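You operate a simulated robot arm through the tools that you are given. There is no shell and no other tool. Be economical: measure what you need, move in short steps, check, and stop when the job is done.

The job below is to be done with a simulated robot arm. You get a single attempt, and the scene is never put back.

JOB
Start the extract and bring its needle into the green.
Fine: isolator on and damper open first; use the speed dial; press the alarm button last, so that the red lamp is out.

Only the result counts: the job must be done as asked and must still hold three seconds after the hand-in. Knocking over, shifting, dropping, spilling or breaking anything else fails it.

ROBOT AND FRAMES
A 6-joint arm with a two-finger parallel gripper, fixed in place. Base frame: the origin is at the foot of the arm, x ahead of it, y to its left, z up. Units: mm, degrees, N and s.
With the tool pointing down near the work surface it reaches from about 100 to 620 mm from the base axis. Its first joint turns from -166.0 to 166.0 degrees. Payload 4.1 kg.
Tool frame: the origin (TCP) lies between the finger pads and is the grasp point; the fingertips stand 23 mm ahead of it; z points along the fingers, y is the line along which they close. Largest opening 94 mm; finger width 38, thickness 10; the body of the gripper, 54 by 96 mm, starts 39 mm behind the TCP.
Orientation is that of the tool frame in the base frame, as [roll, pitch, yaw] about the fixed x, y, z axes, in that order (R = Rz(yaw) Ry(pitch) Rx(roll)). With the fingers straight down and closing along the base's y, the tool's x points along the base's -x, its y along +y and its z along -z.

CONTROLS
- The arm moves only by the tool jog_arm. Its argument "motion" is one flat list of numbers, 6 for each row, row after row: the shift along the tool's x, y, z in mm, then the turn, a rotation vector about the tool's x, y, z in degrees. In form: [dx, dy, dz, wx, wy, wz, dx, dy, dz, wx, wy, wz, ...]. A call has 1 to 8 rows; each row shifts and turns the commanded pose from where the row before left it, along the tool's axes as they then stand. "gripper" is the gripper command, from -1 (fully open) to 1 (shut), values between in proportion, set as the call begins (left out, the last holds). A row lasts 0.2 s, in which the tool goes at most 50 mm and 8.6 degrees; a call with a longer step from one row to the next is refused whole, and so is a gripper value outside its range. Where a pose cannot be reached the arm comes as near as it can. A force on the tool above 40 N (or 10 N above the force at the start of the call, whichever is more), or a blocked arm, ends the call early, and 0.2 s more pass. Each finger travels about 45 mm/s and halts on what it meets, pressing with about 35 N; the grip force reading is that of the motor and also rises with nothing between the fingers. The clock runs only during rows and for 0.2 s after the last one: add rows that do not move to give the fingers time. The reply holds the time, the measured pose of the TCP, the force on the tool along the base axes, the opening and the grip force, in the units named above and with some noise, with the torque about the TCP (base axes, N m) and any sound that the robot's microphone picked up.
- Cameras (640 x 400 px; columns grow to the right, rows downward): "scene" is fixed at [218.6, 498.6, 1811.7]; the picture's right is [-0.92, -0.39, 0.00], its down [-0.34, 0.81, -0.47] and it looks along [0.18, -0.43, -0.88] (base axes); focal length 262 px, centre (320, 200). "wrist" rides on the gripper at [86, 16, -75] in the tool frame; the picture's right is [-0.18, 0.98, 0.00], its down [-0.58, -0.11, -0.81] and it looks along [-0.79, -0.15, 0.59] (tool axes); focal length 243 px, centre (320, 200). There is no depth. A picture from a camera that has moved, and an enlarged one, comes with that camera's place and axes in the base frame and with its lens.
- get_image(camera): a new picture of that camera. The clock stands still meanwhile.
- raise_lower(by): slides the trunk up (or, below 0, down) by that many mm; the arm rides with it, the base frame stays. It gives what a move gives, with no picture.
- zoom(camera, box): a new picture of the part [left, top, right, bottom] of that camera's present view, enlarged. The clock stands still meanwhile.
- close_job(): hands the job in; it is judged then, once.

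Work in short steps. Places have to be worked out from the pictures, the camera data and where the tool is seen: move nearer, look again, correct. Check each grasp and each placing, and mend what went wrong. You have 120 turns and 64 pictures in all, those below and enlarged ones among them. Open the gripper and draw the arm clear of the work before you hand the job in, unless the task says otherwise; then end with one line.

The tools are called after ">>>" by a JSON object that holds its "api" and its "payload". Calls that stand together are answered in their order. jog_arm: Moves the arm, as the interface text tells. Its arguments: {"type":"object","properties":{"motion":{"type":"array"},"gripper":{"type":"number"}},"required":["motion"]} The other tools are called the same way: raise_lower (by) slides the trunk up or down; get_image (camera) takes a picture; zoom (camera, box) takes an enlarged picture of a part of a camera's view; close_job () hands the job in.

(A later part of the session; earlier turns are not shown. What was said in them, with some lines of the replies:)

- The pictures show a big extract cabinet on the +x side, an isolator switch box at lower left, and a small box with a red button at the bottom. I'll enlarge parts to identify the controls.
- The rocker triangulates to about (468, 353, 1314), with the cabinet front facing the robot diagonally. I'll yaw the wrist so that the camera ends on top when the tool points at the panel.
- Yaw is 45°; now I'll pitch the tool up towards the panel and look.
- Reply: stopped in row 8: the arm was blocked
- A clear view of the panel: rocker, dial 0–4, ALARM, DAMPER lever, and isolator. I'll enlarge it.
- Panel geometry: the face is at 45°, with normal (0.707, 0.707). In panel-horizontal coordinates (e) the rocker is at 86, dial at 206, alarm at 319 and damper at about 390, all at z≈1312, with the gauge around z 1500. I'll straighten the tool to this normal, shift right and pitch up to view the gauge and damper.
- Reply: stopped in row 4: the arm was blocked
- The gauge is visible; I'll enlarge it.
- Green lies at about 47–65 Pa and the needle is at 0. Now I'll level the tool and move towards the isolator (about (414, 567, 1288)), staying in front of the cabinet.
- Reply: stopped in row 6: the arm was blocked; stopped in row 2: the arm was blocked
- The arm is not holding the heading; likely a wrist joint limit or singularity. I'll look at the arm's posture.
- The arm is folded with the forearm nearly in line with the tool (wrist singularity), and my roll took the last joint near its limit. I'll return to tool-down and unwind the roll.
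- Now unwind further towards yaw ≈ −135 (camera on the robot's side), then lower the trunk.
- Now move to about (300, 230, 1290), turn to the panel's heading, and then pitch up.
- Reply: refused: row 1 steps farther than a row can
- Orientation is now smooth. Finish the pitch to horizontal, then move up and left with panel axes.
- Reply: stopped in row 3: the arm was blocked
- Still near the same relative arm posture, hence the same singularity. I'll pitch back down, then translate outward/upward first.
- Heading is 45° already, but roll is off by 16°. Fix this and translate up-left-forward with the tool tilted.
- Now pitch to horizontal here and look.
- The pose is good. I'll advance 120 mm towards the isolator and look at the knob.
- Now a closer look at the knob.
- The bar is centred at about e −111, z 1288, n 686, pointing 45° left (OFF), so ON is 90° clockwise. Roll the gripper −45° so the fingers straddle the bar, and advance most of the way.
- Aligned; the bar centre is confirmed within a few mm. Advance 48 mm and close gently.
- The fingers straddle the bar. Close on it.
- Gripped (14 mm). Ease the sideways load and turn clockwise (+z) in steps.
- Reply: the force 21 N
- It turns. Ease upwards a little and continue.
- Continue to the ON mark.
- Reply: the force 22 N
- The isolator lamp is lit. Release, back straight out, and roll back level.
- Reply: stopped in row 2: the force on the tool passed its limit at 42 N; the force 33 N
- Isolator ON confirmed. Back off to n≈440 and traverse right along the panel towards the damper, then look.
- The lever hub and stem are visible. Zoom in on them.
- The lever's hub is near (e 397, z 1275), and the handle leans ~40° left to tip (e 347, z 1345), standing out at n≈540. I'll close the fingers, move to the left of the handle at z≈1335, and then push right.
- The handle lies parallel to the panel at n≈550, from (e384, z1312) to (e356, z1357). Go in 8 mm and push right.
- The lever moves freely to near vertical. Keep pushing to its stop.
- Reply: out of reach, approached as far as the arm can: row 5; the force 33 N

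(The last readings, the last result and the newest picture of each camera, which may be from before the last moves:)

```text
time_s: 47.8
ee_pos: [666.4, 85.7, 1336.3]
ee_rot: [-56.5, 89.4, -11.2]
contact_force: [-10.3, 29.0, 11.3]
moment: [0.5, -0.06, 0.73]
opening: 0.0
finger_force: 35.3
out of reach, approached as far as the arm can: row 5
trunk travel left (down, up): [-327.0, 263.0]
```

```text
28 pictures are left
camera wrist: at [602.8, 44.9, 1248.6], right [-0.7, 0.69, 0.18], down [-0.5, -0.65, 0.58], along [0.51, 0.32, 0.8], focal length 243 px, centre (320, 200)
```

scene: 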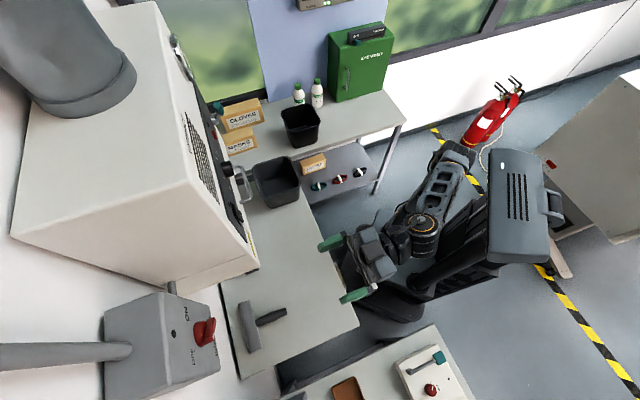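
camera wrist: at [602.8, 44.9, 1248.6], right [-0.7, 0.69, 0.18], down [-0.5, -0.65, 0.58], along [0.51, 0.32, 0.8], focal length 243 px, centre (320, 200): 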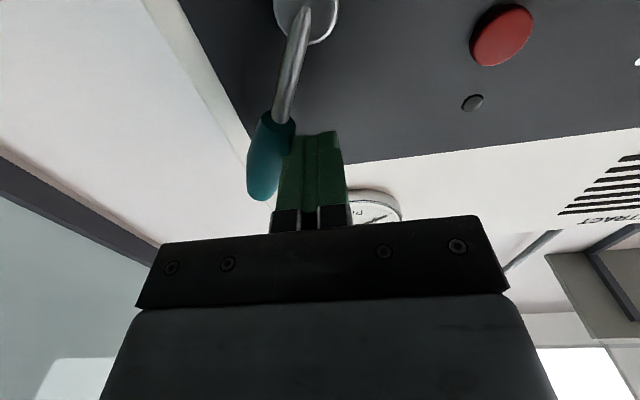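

27 N resistance: the lever has reached its stop, leaning right. Back away and check that it stays.

>>> {"api": "jog_arm", "payload": {"motion": [0, 20, 0, 0, 0, 0, 0, 20, 0, 0, 0, 0, 0, 20, 0, 0, 0, 0, 0, 0, -30, 0, 0, 0, 0, 0, -40, 0, 0, 0, 0, 10, -40, 0, 0, 0]}}

>>> {"api": "get_image", "payload": {"camera": "wrist"}}

```text
time_s: 49.2
ee_pos: [600.5, 43.2, 1390.2]
ee_rot: [-98.9, 89.9, -54.1]
contact_force: [-0.2, -0.5, 0.4]
moment: [0.0, 0.0, -0.02]
opening: 0.1
finger_force: 34.8
out of reach, approached as far as the arm can: row 1, 2, 3, 4, 5, 6
trunk travel left (down, up): [-327.0, 263.0]
```

```text
27 pictures are left
camera wrist: at [537.2, 2.3, 1303.8], right [-0.69, 0.7, 0.18], down [-0.5, -0.64, 0.58], along [0.52, 0.31, 0.79], focal length 243 px, centre (320, 200)
```

wrist: 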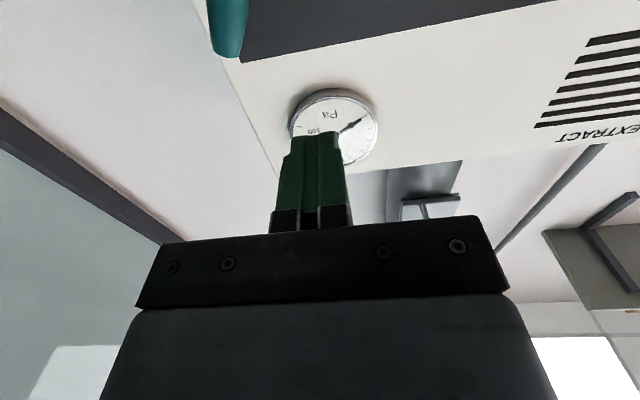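

The arm drifted up, but it's clear. Return to the earlier viewing spot to check the lever.

>>> {"api": "jog_arm", "payload": {"motion": [25, 26, 0, 0, 0, 0, 25, 26, 0, 0, 0, 0, 25, 26, 0, 0, 0, 0, 25, 26, 0, 0, 0, 0]}}

>>> {"api": "get_image", "payload": {"camera": "wrist"}}

```text
time_s: 50.2
ee_pos: [523.9, 117.1, 1291.1]
ee_rot: [-54.9, 89.7, -10.3]
contact_force: [-0.2, 0.2, 0.5]
moment: [0.04, -0.02, 0.0]
opening: 0.0
finger_force: 34.7
out of reach, approached as far as the arm can: row 1
trunk travel left (down, up): [-327.0, 263.0]
```

```text
26 pictures are left
camera wrist: at [461.6, 76.8, 1204.7], right [-0.69, 0.7, 0.18], down [-0.5, -0.64, 0.58], along [0.52, 0.31, 0.79], focal length 243 px, centre (320, 200)
```

wrist: 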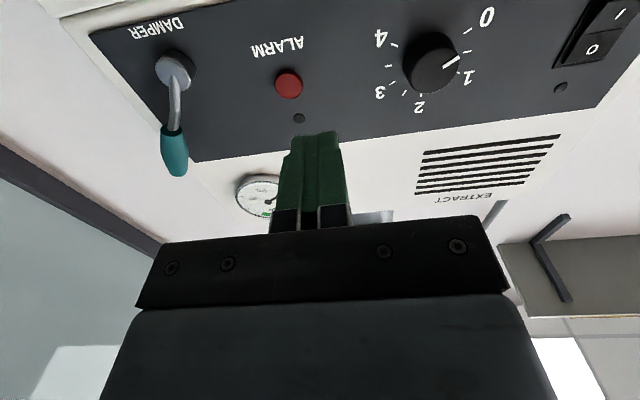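

The lever now leans right symmetrically (+30°): damper thrown. Next the rocker's "I" half (e≈86, z≈1297): traverse left with closed fingers and approach.

>>> {"api": "jog_arm", "payload": {"motion": [0, 41, 0, 0, 0, 0, 0, 41, 0, 0, 0, 0, 0, 40, 0, 0, 0, 0, 0, 40, 0, 0, 0, 0, 0, 40, 0, 0, 0, 0, 0, 0, 30, 0, 0, 0, 0, 0, 25, 0, 0, 0, 0, 0, 25, 0, 0, 0]}}

>>> {"api": "get_image", "payload": {"camera": "wrist"}}

>>> {"api": "zoom", "payload": {"camera": "scene", "box": [190, 150, 310, 250]}}

```text
time_s: 52.0
ee_pos: [440.8, 319.3, 1290.7]
ee_rot: [-42.0, 89.8, 2.7]
contact_force: [-0.1, 0.5, 0.2]
moment: [0.01, 0.06, 0.03]
opening: 0.2
finger_force: 34.8
trunk travel left (down, up): [-327.0, 263.0]
```

```text
25 pictures are left
camera wrist: at [377.2, 278.7, 1204.2], right [-0.69, 0.7, 0.18], down [-0.5, -0.64, 0.58], along [0.52, 0.31, 0.79], focal length 243 px, centre (320, 200)
```

wrist: 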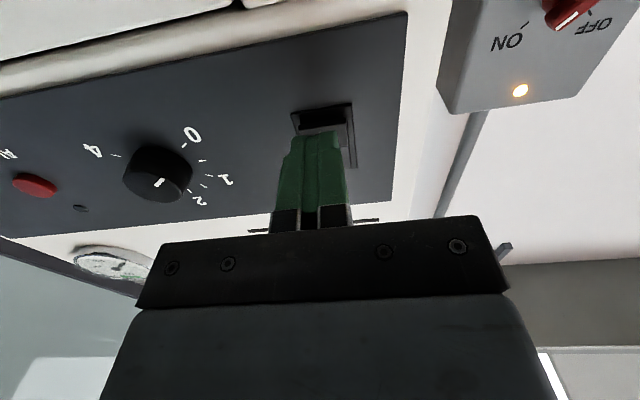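

```text
4.00 times, centred on (250, 200) of scene
camera zoom: at [218.6, 498.6, 1811.7], right [-0.92, -0.39, 0.0], down [-0.34, 0.81, -0.47], along [0.18, -0.43, -0.88], focal length 1046 px, centre (600, 200)
```

zoom: 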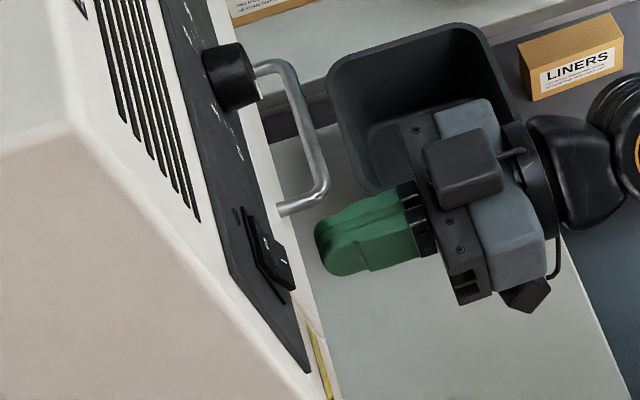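

Tips are in front of the rocker's lower half. Press in small steps.

>>> {"api": "jog_arm", "payload": {"motion": [0, 0, 6, 0, 0, 0, 0, 0, 4, 0, 0, 0, 0, 0, 4, 0, 0, 0, 0, 0, 4, 0, 0, 0, 0, 0, 4, 0, 0, 0]}}

>>> {"api": "get_image", "payload": {"camera": "wrist"}}

```text
time_s: 53.2
ee_pos: [455.3, 332.5, 1292.1]
ee_rot: [-60.4, 89.9, -15.6]
contact_force: [-18.3, -17.1, -13.6]
moment: [0.02, -0.1, 0.05]
opening: 0.0
finger_force: 34.8
trunk travel left (down, up): [-327.0, 263.0]
```

```text
23 pictures are left
camera wrist: at [391.3, 291.7, 1205.0], right [-0.69, 0.7, 0.18], down [-0.5, -0.64, 0.58], along [0.52, 0.31, 0.79], focal length 243 px, centre (320, 200)
```

wrist: 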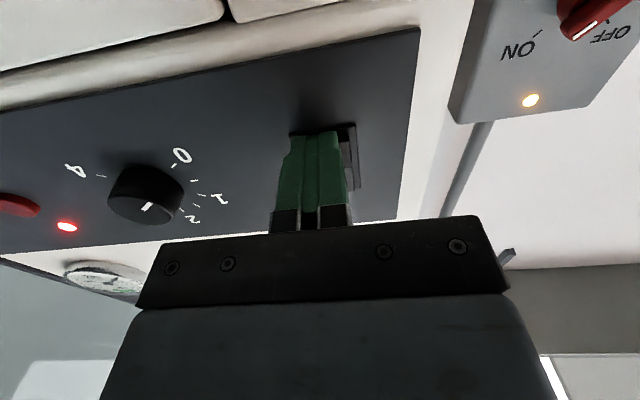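

The red alarm lamp came on, so the unit has power. Back off and check the rocker and gauge.

>>> {"api": "jog_arm", "payload": {"motion": [0, 0, -25, 0, 0, 0, 0, 0, -40, 0, 0, 0, 0, 0, -40, 0, 0, 0, 0, -40, -10, 0, 0, 0, 0, -40, 0, 0, 0, 0, 0, -40, 0, 0, 0, 0]}}

>>> {"api": "get_image", "payload": {"camera": "wrist"}}

```text
time_s: 54.6
ee_pos: [456.8, 163.5, 1288.1]
ee_rot: [-54.3, 89.9, -9.6]
contact_force: [0.0, 0.3, -0.7]
moment: [0.03, -0.03, 0.0]
opening: 0.2
finger_force: 35.2
trunk travel left (down, up): [-327.0, 263.0]
```

```text
22 pictures are left
camera wrist: at [393.2, 124.4, 1202.5], right [-0.69, 0.7, 0.18], down [-0.5, -0.64, 0.58], along [0.52, 0.31, 0.79], focal length 243 px, centre (320, 200)
```

wrist: 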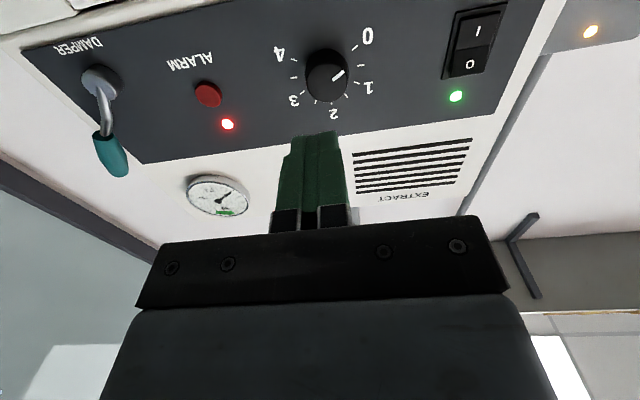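

Green lamp on, rocker at I, needle still 0. Next the dial: open to ~70 mm, raise to z 1310, roll −60° so there's room for a +120° turn, and approach.

>>> {"api": "jog_arm", "payload": {"motion": [-22, 3, 20, 0, 0, -7.5, 0, 0, 20, 0, 0, -7.5, 0, 0, 20, 0, 0, -7.5, 0, 0, 0, 0, 0, -7.5, 0, 0, 0, 0, 0, -7.5, 0, 0, 0, 0, 0, -7.5, 0, 0, 0, 0, 0, -7.5, 0, 0, 0, 0, 0, -7.5], "gripper": -0.5}}

>>> {"api": "get_image", "payload": {"camera": "wrist"}}

>>> {"api": "zoom", "payload": {"camera": "scene", "box": [190, 110, 310, 210]}}

```text
time_s: 56.4
ee_pos: [500.0, 211.8, 1312.5]
ee_rot: [-89.9, 29.6, -45.2]
contact_force: [-0.3, -0.1, 0.0]
moment: [0.02, 0.03, 0.03]
opening: 70.1
finger_force: 0.0
trunk travel left (down, up): [-327.0, 263.0]
```

```text
21 pictures are left
camera wrist: at [494.6, 112.2, 1254.8], right [-0.46, 0.46, -0.76], down [-0.89, -0.25, 0.38], along [-0.01, 0.85, 0.52], focal length 243 px, centre (320, 200)
```

wrist: 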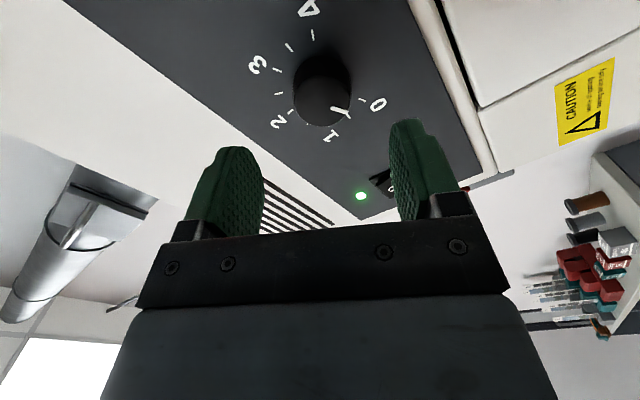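

```text
4.00 times, centred on (250, 160) of scene
camera zoom: at [218.6, 498.6, 1811.7], right [-0.92, -0.39, 0.0], down [-0.34, 0.81, -0.47], along [0.18, -0.43, -0.88], focal length 1046 px, centre (600, 360)
```

zoom: 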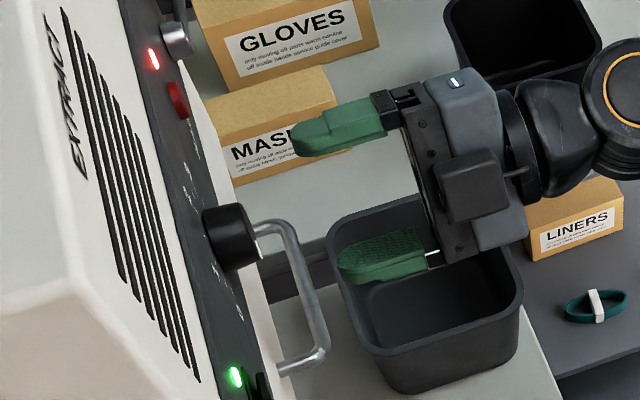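

Knob centred at e≈207, z≈1310. Advance 52 mm and close on it.

>>> {"api": "jog_arm", "payload": {"motion": [2.5, 0.5, 18, 0, 0, 0, 0, 0, 18, 0, 0, 0, 0, 0, 15, 0, 0, 0, 0, 0, 0, 0, 0, 0]}}

>>> {"api": "jog_arm", "payload": {"motion": [0, 0, 0, 0, 0, 0, 0, 0, 0, 0, 0, 0, 0, 0, 0, 0, 0, 0, 0, 0, 0, 0, 0, 0], "gripper": 1}}

>>> {"api": "get_image", "payload": {"camera": "wrist"}}

```text
time_s: 57.4
ee_pos: [536.6, 244.7, 1309.9]
ee_rot: [-89.9, 29.9, -45.2]
contact_force: [0.0, 0.8, 0.5]
moment: [0.05, -0.02, -0.01]
opening: 70.3
finger_force: 0.0
trunk travel left (down, up): [-327.0, 263.0]
```

```text
time_s: 58.4
ee_pos: [535.8, 245.4, 1309.1]
ee_rot: [-90.1, 29.9, -45.3]
contact_force: [-7.5, -2.5, -12.2]
moment: [-0.16, 0.15, 0.19]
opening: 36.1
finger_force: 44.8
trunk travel left (down, up): [-327.0, 263.0]
```

```text
19 pictures are left
camera wrist: at [531.6, 146.4, 1252.0], right [-0.46, 0.46, -0.76], down [-0.89, -0.25, 0.39], along [-0.01, 0.85, 0.52], focal length 243 px, centre (320, 200)
```

wrist: 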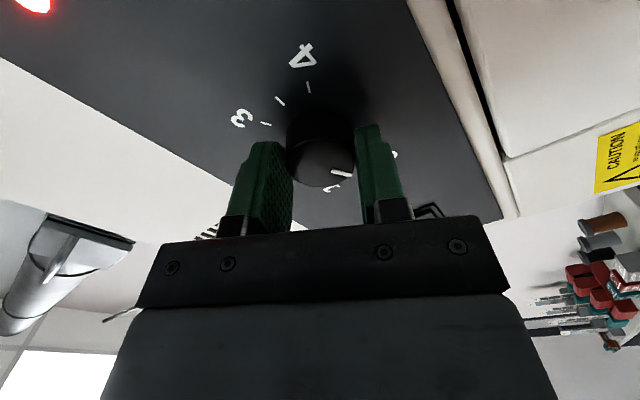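

Knob gripped (36 mm). Turn clockwise, 60° first.

>>> {"api": "jog_arm", "payload": {"motion": [0, 1.2, 0, 0, 0, 7.5, 0, 0, 0, 0, 0, 7.5, 0, 0, 0, 0, 0, 7.5, 0, 0, 0, 0, 0, 7.5, 0, 0, 0, 0, 0, 7.5, 0, 0, 0, 0, 0, 7.5, 0, 0, 0, 0, 0, 7.5, 0, 0, 0, 0, 0, 7.5]}}

>>> {"api": "get_image", "payload": {"camera": "wrist"}}

```text
time_s: 60.2
ee_pos: [535.5, 246.7, 1310.3]
ee_rot: [121.9, 89.9, 166.8]
contact_force: [-21.2, -12.6, -28.4]
moment: [-0.48, 0.47, 0.33]
opening: 35.8
finger_force: 45.4
trunk travel left (down, up): [-327.0, 263.0]
```

```text
18 pictures are left
camera wrist: at [472.3, 206.2, 1222.9], right [-0.69, 0.7, 0.19], down [-0.49, -0.65, 0.58], along [0.53, 0.31, 0.79], focal length 243 px, centre (320, 200)
```

wrist: 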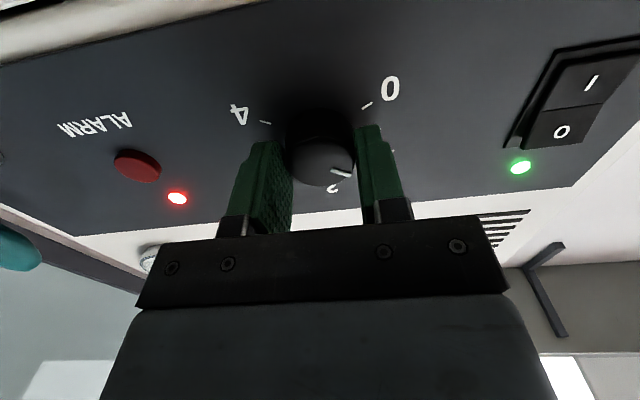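

The knob follows (at 1 now). Ease the load and turn another 60°.

>>> {"api": "jog_arm", "payload": {"motion": [2, 0.5, -1, 0, 0, 0, 0, 0, 0, 0, 0, 7.5, 0, 0, 0, 0, 0, 7.5, 0, 0, 0, 0, 0, 7.5, 0, 0, 0, 0, 0, 7.5, 0, 0, 0, 0, 0, 7.5, 0, 0, 0, 0, 0, 7.5]}}

>>> {"api": "jog_arm", "payload": {"motion": [0, 0, 0, 0, 0, 7.5, 0, 0, 0, 0, 0, 7.5, 0, 0, 0, 0, 0, 0, 0, 0, 0, 0, 0, 0, 0, 0, 0, 0, 0, 0]}}

>>> {"api": "get_image", "payload": {"camera": "wrist"}}

```text
time_s: 61.8
ee_pos: [535.6, 246.4, 1308.9]
ee_rot: [89.7, 45.0, 134.4]
contact_force: [8.5, 6.3, 15.1]
moment: [-0.08, 0.02, 0.54]
opening: 35.7
finger_force: 45.0
trunk travel left (down, up): [-327.0, 263.0]
```

```text
time_s: 63.0
ee_pos: [535.4, 246.4, 1309.9]
ee_rot: [89.7, 30.2, 134.4]
contact_force: [18.6, 10.0, 31.3]
moment: [0.52, -0.51, -0.38]
opening: 36.0
finger_force: 44.6
trunk travel left (down, up): [-327.0, 263.0]
```

```text
17 pictures are left
camera wrist: at [425.3, 254.0, 1279.5], right [-0.24, 0.23, 0.94], down [-0.18, -0.96, 0.19], along [0.95, -0.13, 0.27], focal length 243 px, centre (320, 200)
```

wrist: 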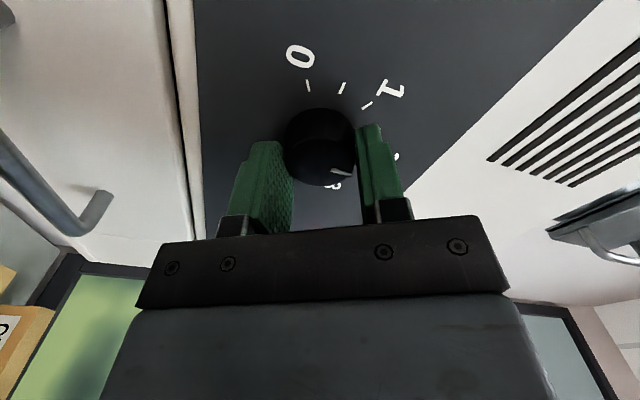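

Dial at about 2. Ease the load, release, back off and roll level to read the gauge.

>>> {"api": "jog_arm", "payload": {"motion": [-0.8, 1.6, 0, 0, 0, 0, 0, 0, 0, 0, 0, 0]}}

>>> {"api": "jog_arm", "payload": {"motion": [0, 0, 0, 0, 0, 0, 0, 0, 0, 0, 0, 0, 0, 0, 0, 0, 0, 0, 0, 0, -20, 0, 0, 0, 0, 0, -40, 0, 0, 0, 0, 0, -40, 0, 0, -7.5, 0, 0, -20, 0, 0, -7.5, 0, 0, 0, 0, 0, -7.5], "gripper": -0.5}}

>>> {"api": "jog_arm", "payload": {"motion": [0, 0, 0, 0, 0, -7.5, 0, 0, 0, 0, 0, -7.5, 0, 0, 0, 0, 0, -7.5, 0, 0, 0, 0, 0, -7.5, 0, 0, 0, 0, 0, -7.5]}}

>>> {"api": "get_image", "payload": {"camera": "wrist"}}

```text
time_s: 63.6
ee_pos: [536.1, 247.2, 1309.7]
ee_rot: [89.9, 30.1, 134.6]
contact_force: [12.5, 8.0, 21.8]
moment: [0.6, -0.65, -0.72]
opening: 35.6
finger_force: 44.9
trunk travel left (down, up): [-327.0, 263.0]
```

```text
time_s: 65.4
ee_pos: [448.9, 161.9, 1309.6]
ee_rot: [89.9, 52.7, 134.7]
contact_force: [-0.6, -0.1, -0.1]
moment: [0.02, 0.01, 0.01]
opening: 70.4
finger_force: 0.0
trunk travel left (down, up): [-327.0, 263.0]
```

```text
time_s: 66.6
ee_pos: [451.2, 162.3, 1308.2]
ee_rot: [-76.0, 89.8, -31.4]
contact_force: [0.0, -0.2, -0.8]
moment: [0.02, -0.01, 0.02]
opening: 70.5
finger_force: 0.0
trunk travel left (down, up): [-327.0, 263.0]
```

```text
16 pictures are left
camera wrist: at [387.5, 120.8, 1222.2], right [-0.69, 0.7, 0.18], down [-0.5, -0.64, 0.58], along [0.52, 0.31, 0.79], focal length 243 px, centre (320, 200)
```

wrist: 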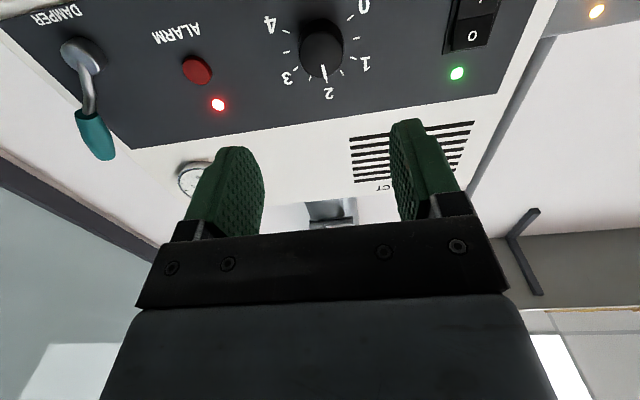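

Dial is at 2; the gauge is hidden by a finger. Close the fingers and lower slightly to see it.

>>> {"api": "jog_arm", "payload": {"motion": [10, -20, 0, 0, 0, 0, 10, -20, 0, 0, 0, 0, 0, 0, 0, 0, 0, 0, 0, 0, 0, 0, 0, 0], "gripper": 1}}

>>> {"api": "zoom", "payload": {"camera": "wrist", "box": [120, 90, 320, 240]}}

```text
time_s: 67.6
ee_pos: [478.8, 133.8, 1289.0]
ee_rot: [-58.3, 89.9, -13.5]
contact_force: [0.7, 0.1, 0.3]
moment: [0.0, 0.03, -0.02]
opening: 0.0
finger_force: 19.7
trunk travel left (down, up): [-327.0, 263.0]
```

```text
2.67 times, centred on (220, 165) of wrist
camera zoom: at [415.8, 92.4, 1202.5], right [-0.69, 0.7, 0.18], down [-0.5, -0.64, 0.58], along [0.52, 0.31, 0.79], focal length 647 px, centre (587, 293)
```

zoom: 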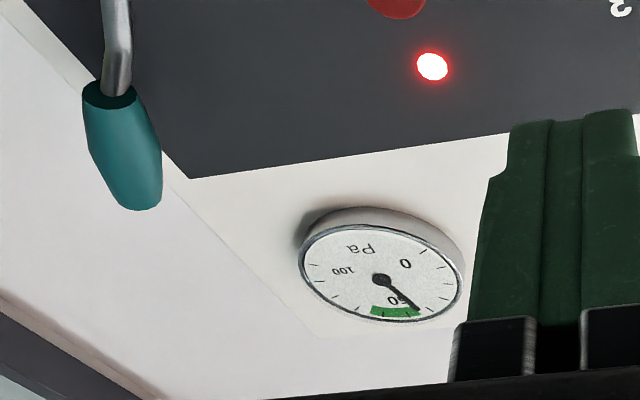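

The needle is just short of the green; wait a second and enlarge to see whether it has settled.

>>> {"api": "jog_arm", "payload": {"motion": [0, 0, 0, 0, 0, 0, 0, 0, 0, 0, 0, 0, 0, 0, 0, 0, 0, 0, 0, 0, 0, 0, 0, 0, 0, 0, 0, 0, 0, 0, 0, 0, 0, 0, 0, 0, 0, 0, 0, 0, 0, 0, 0, 0, 0, 0, 0, 0]}}

>>> {"api": "zoom", "payload": {"camera": "wrist", "box": [205, 160, 273, 220]}}

```text
time_s: 69.4
ee_pos: [479.7, 133.8, 1288.4]
ee_rot: [-57.7, 89.9, -13.1]
contact_force: [0.6, 0.3, 0.1]
moment: [-0.01, -0.03, 0.03]
opening: 0.1
finger_force: 35.2
trunk travel left (down, up): [-327.0, 263.0]
```

```text
6.67 times, centred on (239, 190) of wrist
camera zoom: at [415.7, 92.4, 1202.5], right [-0.69, 0.7, 0.18], down [-0.5, -0.64, 0.58], along [0.52, 0.31, 0.79], focal length 1618 px, centre (860, 267)
```

zoom: 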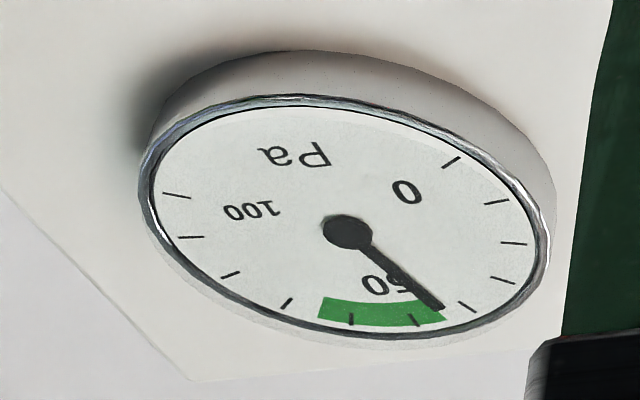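

Needle at ~46, on the edge of the green (46–64). Regrip the dial and turn +24° more.

>>> {"api": "jog_arm", "payload": {"motion": [-11, 20, 0, 0, 0, 0, -10.5, 20, 0, 0, 0, 0, 0, 0, 25, 0, 0, 0, 0, 0, 25, 0, 0, 0, 0, 0, 25, 0, 0, 0, 0, 0, 24, 0, 0, 0, 0, 0, 20, 0, 0, 0], "gripper": -0.5}}

>>> {"api": "jog_arm", "payload": {"motion": [0, 0, 0, 0, 0, 0, 0, 0, 0, 0, 0, 0, 0, 0, 0, 0, 0, 0, 0, 0, 0, 0, 0, 0], "gripper": 1}}

>>> {"api": "jog_arm", "payload": {"motion": [0, 0, 0, 0, 0, 8, 0, 0, 0, 0, 0, 8, 0, 0, 0, 0, 0, 8, 0, 0, 0, 0, 0, 0]}}

```text
time_s: 71.0
ee_pos: [535.5, 247.3, 1311.3]
ee_rot: [-50.3, 89.9, -5.6]
contact_force: [-0.6, -0.1, 0.4]
moment: [-0.02, -0.01, 0.03]
opening: 70.5
finger_force: 0.1
trunk travel left (down, up): [-327.0, 263.0]
```

```text
time_s: 72.0
ee_pos: [535.8, 244.0, 1312.2]
ee_rot: [-53.8, 89.9, -9.1]
contact_force: [1.3, 0.4, 1.2]
moment: [0.02, -0.03, -0.05]
opening: 35.9
finger_force: 45.1
trunk travel left (down, up): [-327.0, 263.0]
```

```text
time_s: 73.0
ee_pos: [534.9, 244.3, 1311.4]
ee_rot: [89.8, 66.0, 134.4]
contact_force: [5.3, -1.3, 6.8]
moment: [-0.19, 0.21, 0.16]
opening: 36.2
finger_force: 44.7
trunk travel left (down, up): [-327.0, 263.0]
```

Turned 24°. Release, back off, roll level, close, and read the gauge.

>>> {"api": "jog_arm", "payload": {"motion": [0, 0, 0, 0, 0, 0, 0, 0, 0, 0, 0, 0, 0, 0, 0, 0, 0, 0, 0, 0, -20, 0, 0, 0, 0, 0, -40, 0, 0, 0, 0, 0, -40, 0, 0, -8, 0, 0, -20, 0, 0, -8, 0, 0, 0, 0, 0, -8], "gripper": -0.5}}

>>> {"api": "jog_arm", "payload": {"motion": [10, -20, 0, 0, 0, 0, 10, -20, 0, 0, 0, 0, 0, 0, 0, 0, 0, 0, 0, 0, 0, 0, 0, 0, 0, 0, 0, 0, 0, 0, 0, 0, 0, 0, 0, 0, 0, 0, 0, 0, 0, 0], "gripper": 1}}

>>> {"api": "zoom", "payload": {"camera": "wrist", "box": [205, 160, 273, 220]}}

>>> {"api": "get_image", "payload": {"camera": "wrist"}}

```text
time_s: 74.8
ee_pos: [448.0, 160.8, 1310.3]
ee_rot: [-72.3, 89.7, -27.5]
contact_force: [-0.4, -0.7, 0.0]
moment: [-0.01, 0.0, -0.03]
opening: 70.7
finger_force: 0.2
trunk travel left (down, up): [-327.0, 263.0]
```

```text
time_s: 76.4
ee_pos: [477.3, 131.5, 1291.2]
ee_rot: [-56.6, 89.9, -11.7]
contact_force: [-0.7, 0.3, -0.7]
moment: [0.0, 0.02, -0.01]
opening: 0.0
finger_force: 34.8
trunk travel left (down, up): [-327.0, 263.0]
```

```text
6.67 times, centred on (239, 190) of wrist
camera zoom: at [413.2, 91.2, 1203.6], right [-0.69, 0.7, 0.18], down [-0.5, -0.64, 0.58], along [0.52, 0.31, 0.79], focal length 1618 px, centre (860, 267)
```

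zoom: 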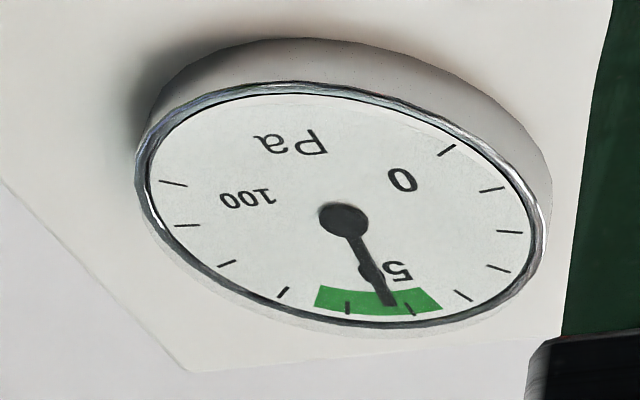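

```text
12 pictures are left
camera wrist: at [413.2, 91.2, 1203.6], right [-0.69, 0.7, 0.18], down [-0.5, -0.64, 0.58], along [0.52, 0.31, 0.79], focal length 243 px, centre (320, 200)
```

wrist: 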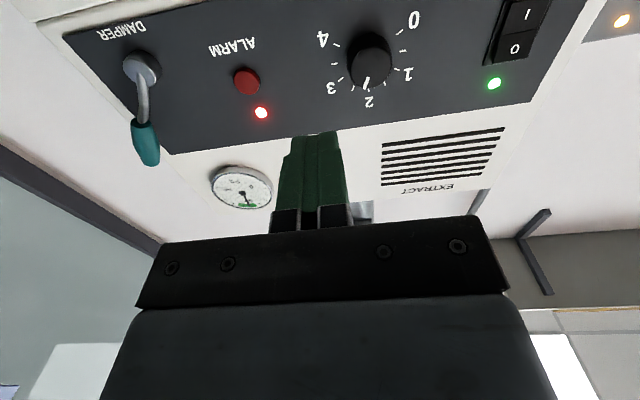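

Needle ~54, well inside the green. Now the alarm button at about (e 317, z 1307): line up with closed fingers and approach.

>>> {"api": "jog_arm", "payload": {"motion": [-8, -36, 0, 0, 0, 0, -8, -36.5, 0, 0, 0, 0, 0, 0, 30, 0, 0, 0, 0, 0, 30, 0, 0, 0, 0, 0, 30, 0, 0, 0, 0, 0, 12, 0, 0, 0]}}

>>> {"api": "get_image", "payload": {"camera": "wrist"}}

>>> {"api": "zoom", "payload": {"camera": "scene", "box": [170, 90, 270, 170]}}

```text
time_s: 77.8
ee_pos: [600.3, 154.2, 1307.6]
ee_rot: [-73.6, 89.8, -28.9]
contact_force: [0.2, 0.6, -0.5]
moment: [-0.05, -0.02, 0.01]
opening: 0.2
finger_force: 34.3
trunk travel left (down, up): [-327.0, 263.0]
```

```text
11 pictures are left
camera wrist: at [537.6, 113.8, 1220.3], right [-0.69, 0.7, 0.18], down [-0.5, -0.64, 0.58], along [0.52, 0.31, 0.79], focal length 243 px, centre (320, 200)
```

wrist: 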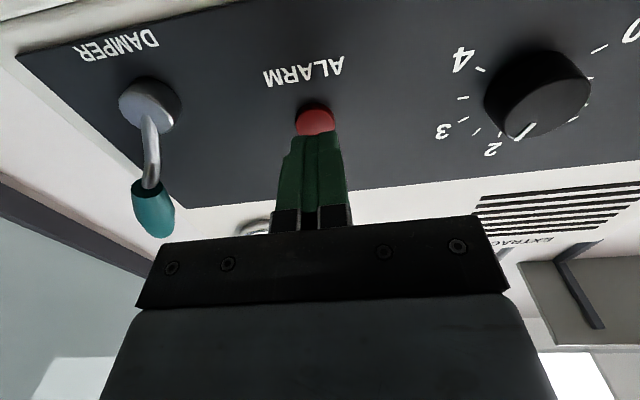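

```text
5.00 times, centred on (220, 130) of scene
camera zoom: at [218.6, 498.6, 1811.7], right [-0.92, -0.39, 0.0], down [-0.34, 0.81, -0.47], along [0.18, -0.43, -0.88], focal length 1308 px, centre (820, 550)
```

zoom: 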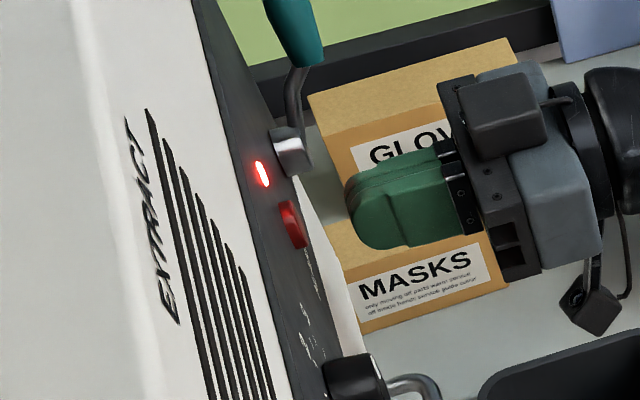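

Aligned with the button. Press in small steps.

>>> {"api": "jog_arm", "payload": {"motion": [0, 0, 5, 0, 0, 0, 0, 0, 5, 0, 0, 0, 0, 0, 4, 0, 0, 0, 0, 0, 3, 0, 0, 0, 0, 0, 3, 0, 0, 0]}}

>>> {"api": "zoom", "payload": {"camera": "scene", "box": [170, 90, 270, 170]}}

```text
time_s: 79.0
ee_pos: [615.5, 167.3, 1306.4]
ee_rot: [-64.3, 90.0, -19.5]
contact_force: [-0.4, 0.7, -0.7]
moment: [-0.02, -0.01, 0.03]
opening: 0.0
finger_force: 35.0
trunk travel left (down, up): [-327.0, 263.0]
```

```text
5.00 times, centred on (220, 130) of scene
camera zoom: at [218.6, 498.6, 1811.7], right [-0.92, -0.39, 0.0], down [-0.34, 0.81, -0.47], along [0.18, -0.43, -0.88], focal length 1308 px, centre (820, 550)
```

zoom: 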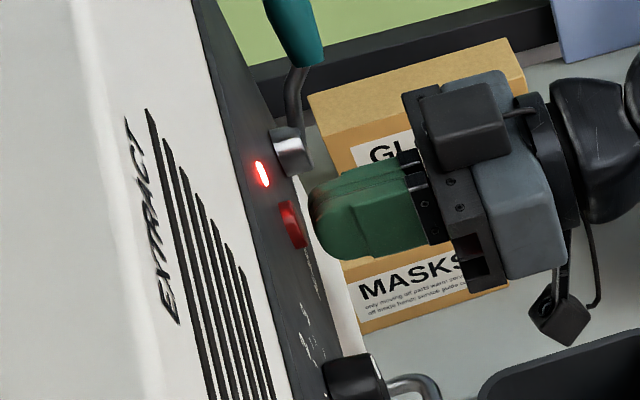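

No contact yet; continue in.

>>> {"api": "jog_arm", "payload": {"motion": [0, 0, 3, 0, 0, 0, 0, 0, 3, 0, 0, 0, 0, 0, 3, 0, 0, 0, 0, 0, 2, 0, 0, 0]}}

>>> {"api": "zoom", "payload": {"camera": "scene", "box": [170, 90, 270, 170]}}

```text
time_s: 80.0
ee_pos: [621.5, 173.8, 1307.3]
ee_rot: [-54.1, 89.8, -9.4]
contact_force: [-6.5, -5.1, -1.4]
moment: [-0.01, -0.04, -0.02]
opening: 0.1
finger_force: 34.9
trunk travel left (down, up): [-327.0, 263.0]
heard: click
```

```text
5.00 times, centred on (220, 130) of scene
camera zoom: at [218.6, 498.6, 1811.7], right [-0.92, -0.39, 0.0], down [-0.34, 0.81, -0.47], along [0.18, -0.43, -0.88], focal length 1308 px, centre (820, 550)
```

zoom: 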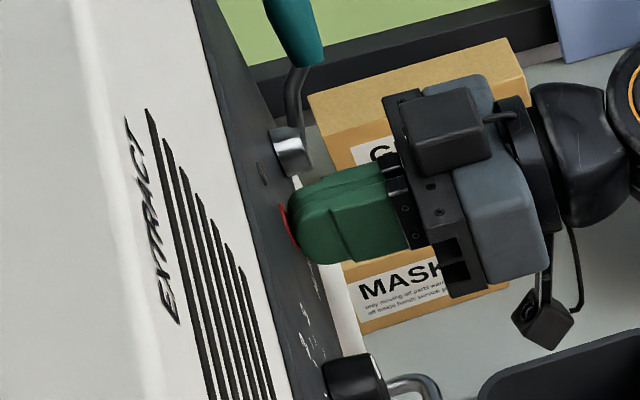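

A click, and the red lamp is out. Back straight off, move clear, open the gripper and check everything.

>>> {"api": "jog_arm", "payload": {"motion": [0, 0, -20, 0, 0, 0, 0, 0, -40, 0, 0, 0, 0, 0, -40, 0, 0, 0, 8, 30, -30, 0, 0, 0, 8, 35, 0, 0, 0, 0]}}

>>> {"api": "get_image", "payload": {"camera": "wrist"}}

>>> {"api": "zoom", "payload": {"camera": "wrist", "box": [170, 140, 300, 230]}}

```text
time_s: 81.2
ee_pos: [484.0, 128.0, 1292.6]
ee_rot: [-47.1, 90.0, -2.4]
contact_force: [0.8, 0.2, 0.8]
moment: [-0.02, 0.01, 0.0]
opening: 0.2
finger_force: 34.9
trunk travel left (down, up): [-327.0, 263.0]
```

```text
7 pictures are left
camera wrist: at [420.4, 88.2, 1204.2], right [-0.69, 0.7, 0.18], down [-0.5, -0.64, 0.58], along [0.52, 0.31, 0.79], focal length 243 px, centre (320, 200)
```

wrist: 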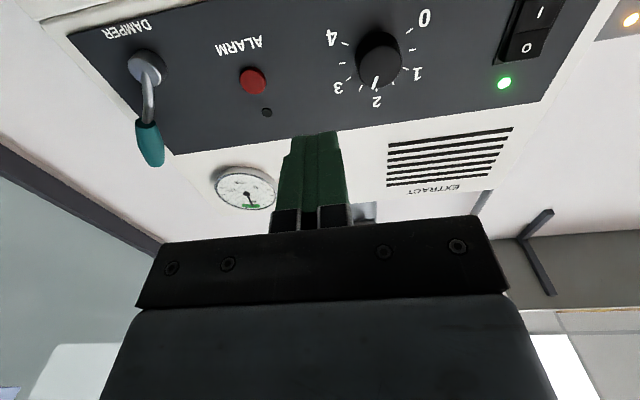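

```text
4.44 times, centred on (235, 185) of wrist
camera zoom: at [420.4, 88.2, 1204.2], right [-0.69, 0.7, 0.18], down [-0.5, -0.64, 0.58], along [0.52, 0.31, 0.79], focal length 1078 px, centre (698, 267)
```

zoom: 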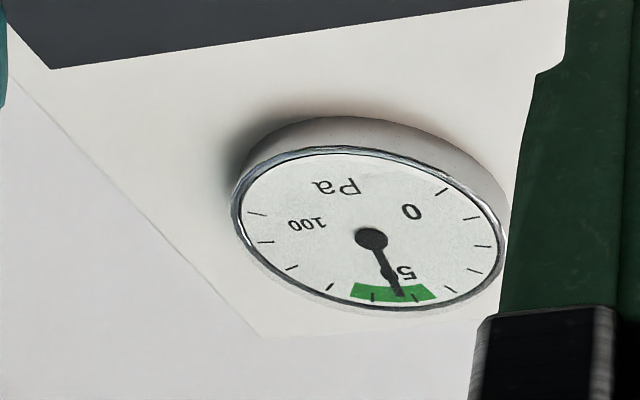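

The red lamp is out and the needle is mid-green, with the isolator lit, damper thrown and rocker on. Open the gripper, retract a little more, and take one last check.

>>> {"api": "jog_arm", "payload": {"motion": [0, 15, -20, 0, 0, 0, 0, 15, -10, 0, 0, 0, 0, 0, 0, 0, 0, 0, 0, 0, 0, 0, 0, 0, 0, 0, 0, 0, 0, 0, 0, 0, 0, 0, 0, 0], "gripper": -1}}

>>> {"api": "get_image", "payload": {"camera": "wrist"}}

>>> {"api": "get_image", "payload": {"camera": "scene"}}

```text
time_s: 82.6
ee_pos: [443.6, 128.9, 1291.6]
ee_rot: [-59.8, 89.9, -15.1]
contact_force: [-0.9, -0.3, 0.4]
moment: [-0.01, 0.02, -0.01]
opening: 93.6
finger_force: 0.1
trunk travel left (down, up): [-327.0, 263.0]
```

```text
5 pictures are left
camera wrist: at [380.2, 88.5, 1204.1], right [-0.69, 0.7, 0.18], down [-0.5, -0.64, 0.58], along [0.52, 0.31, 0.79], focal length 243 px, centre (320, 200)
```

wrist: 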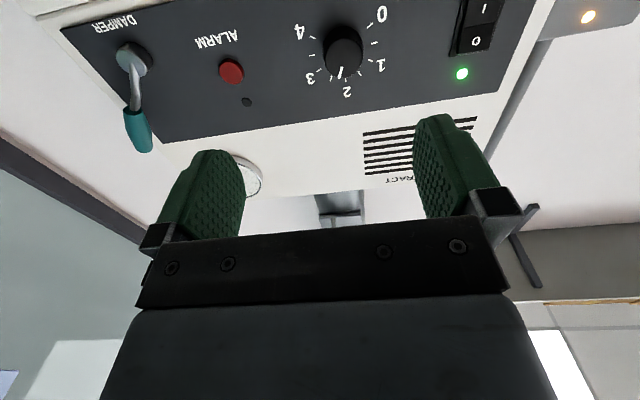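

```text
4 pictures are left
```

scene: 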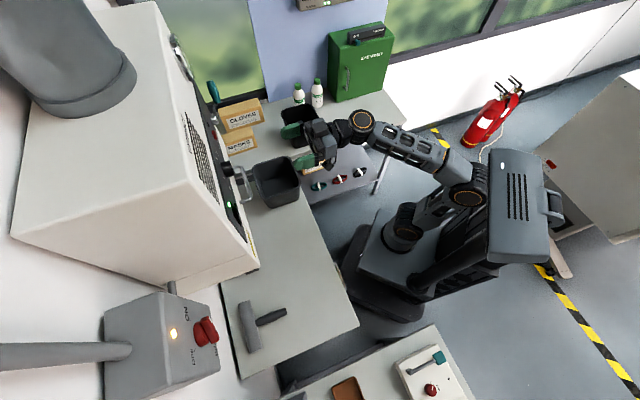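

Everything is in place and the arm is clear; handing in.

>>> {"api": "close_job", "payload": {}}

```text
The job is handed in.
```

The extract is running with its needle at about 54 Pa, inside the green: isolator on, damper lever thrown fully across (there are no open/shut marks), speed dial at about 2.4, alarm pressed last and the red lamp out.
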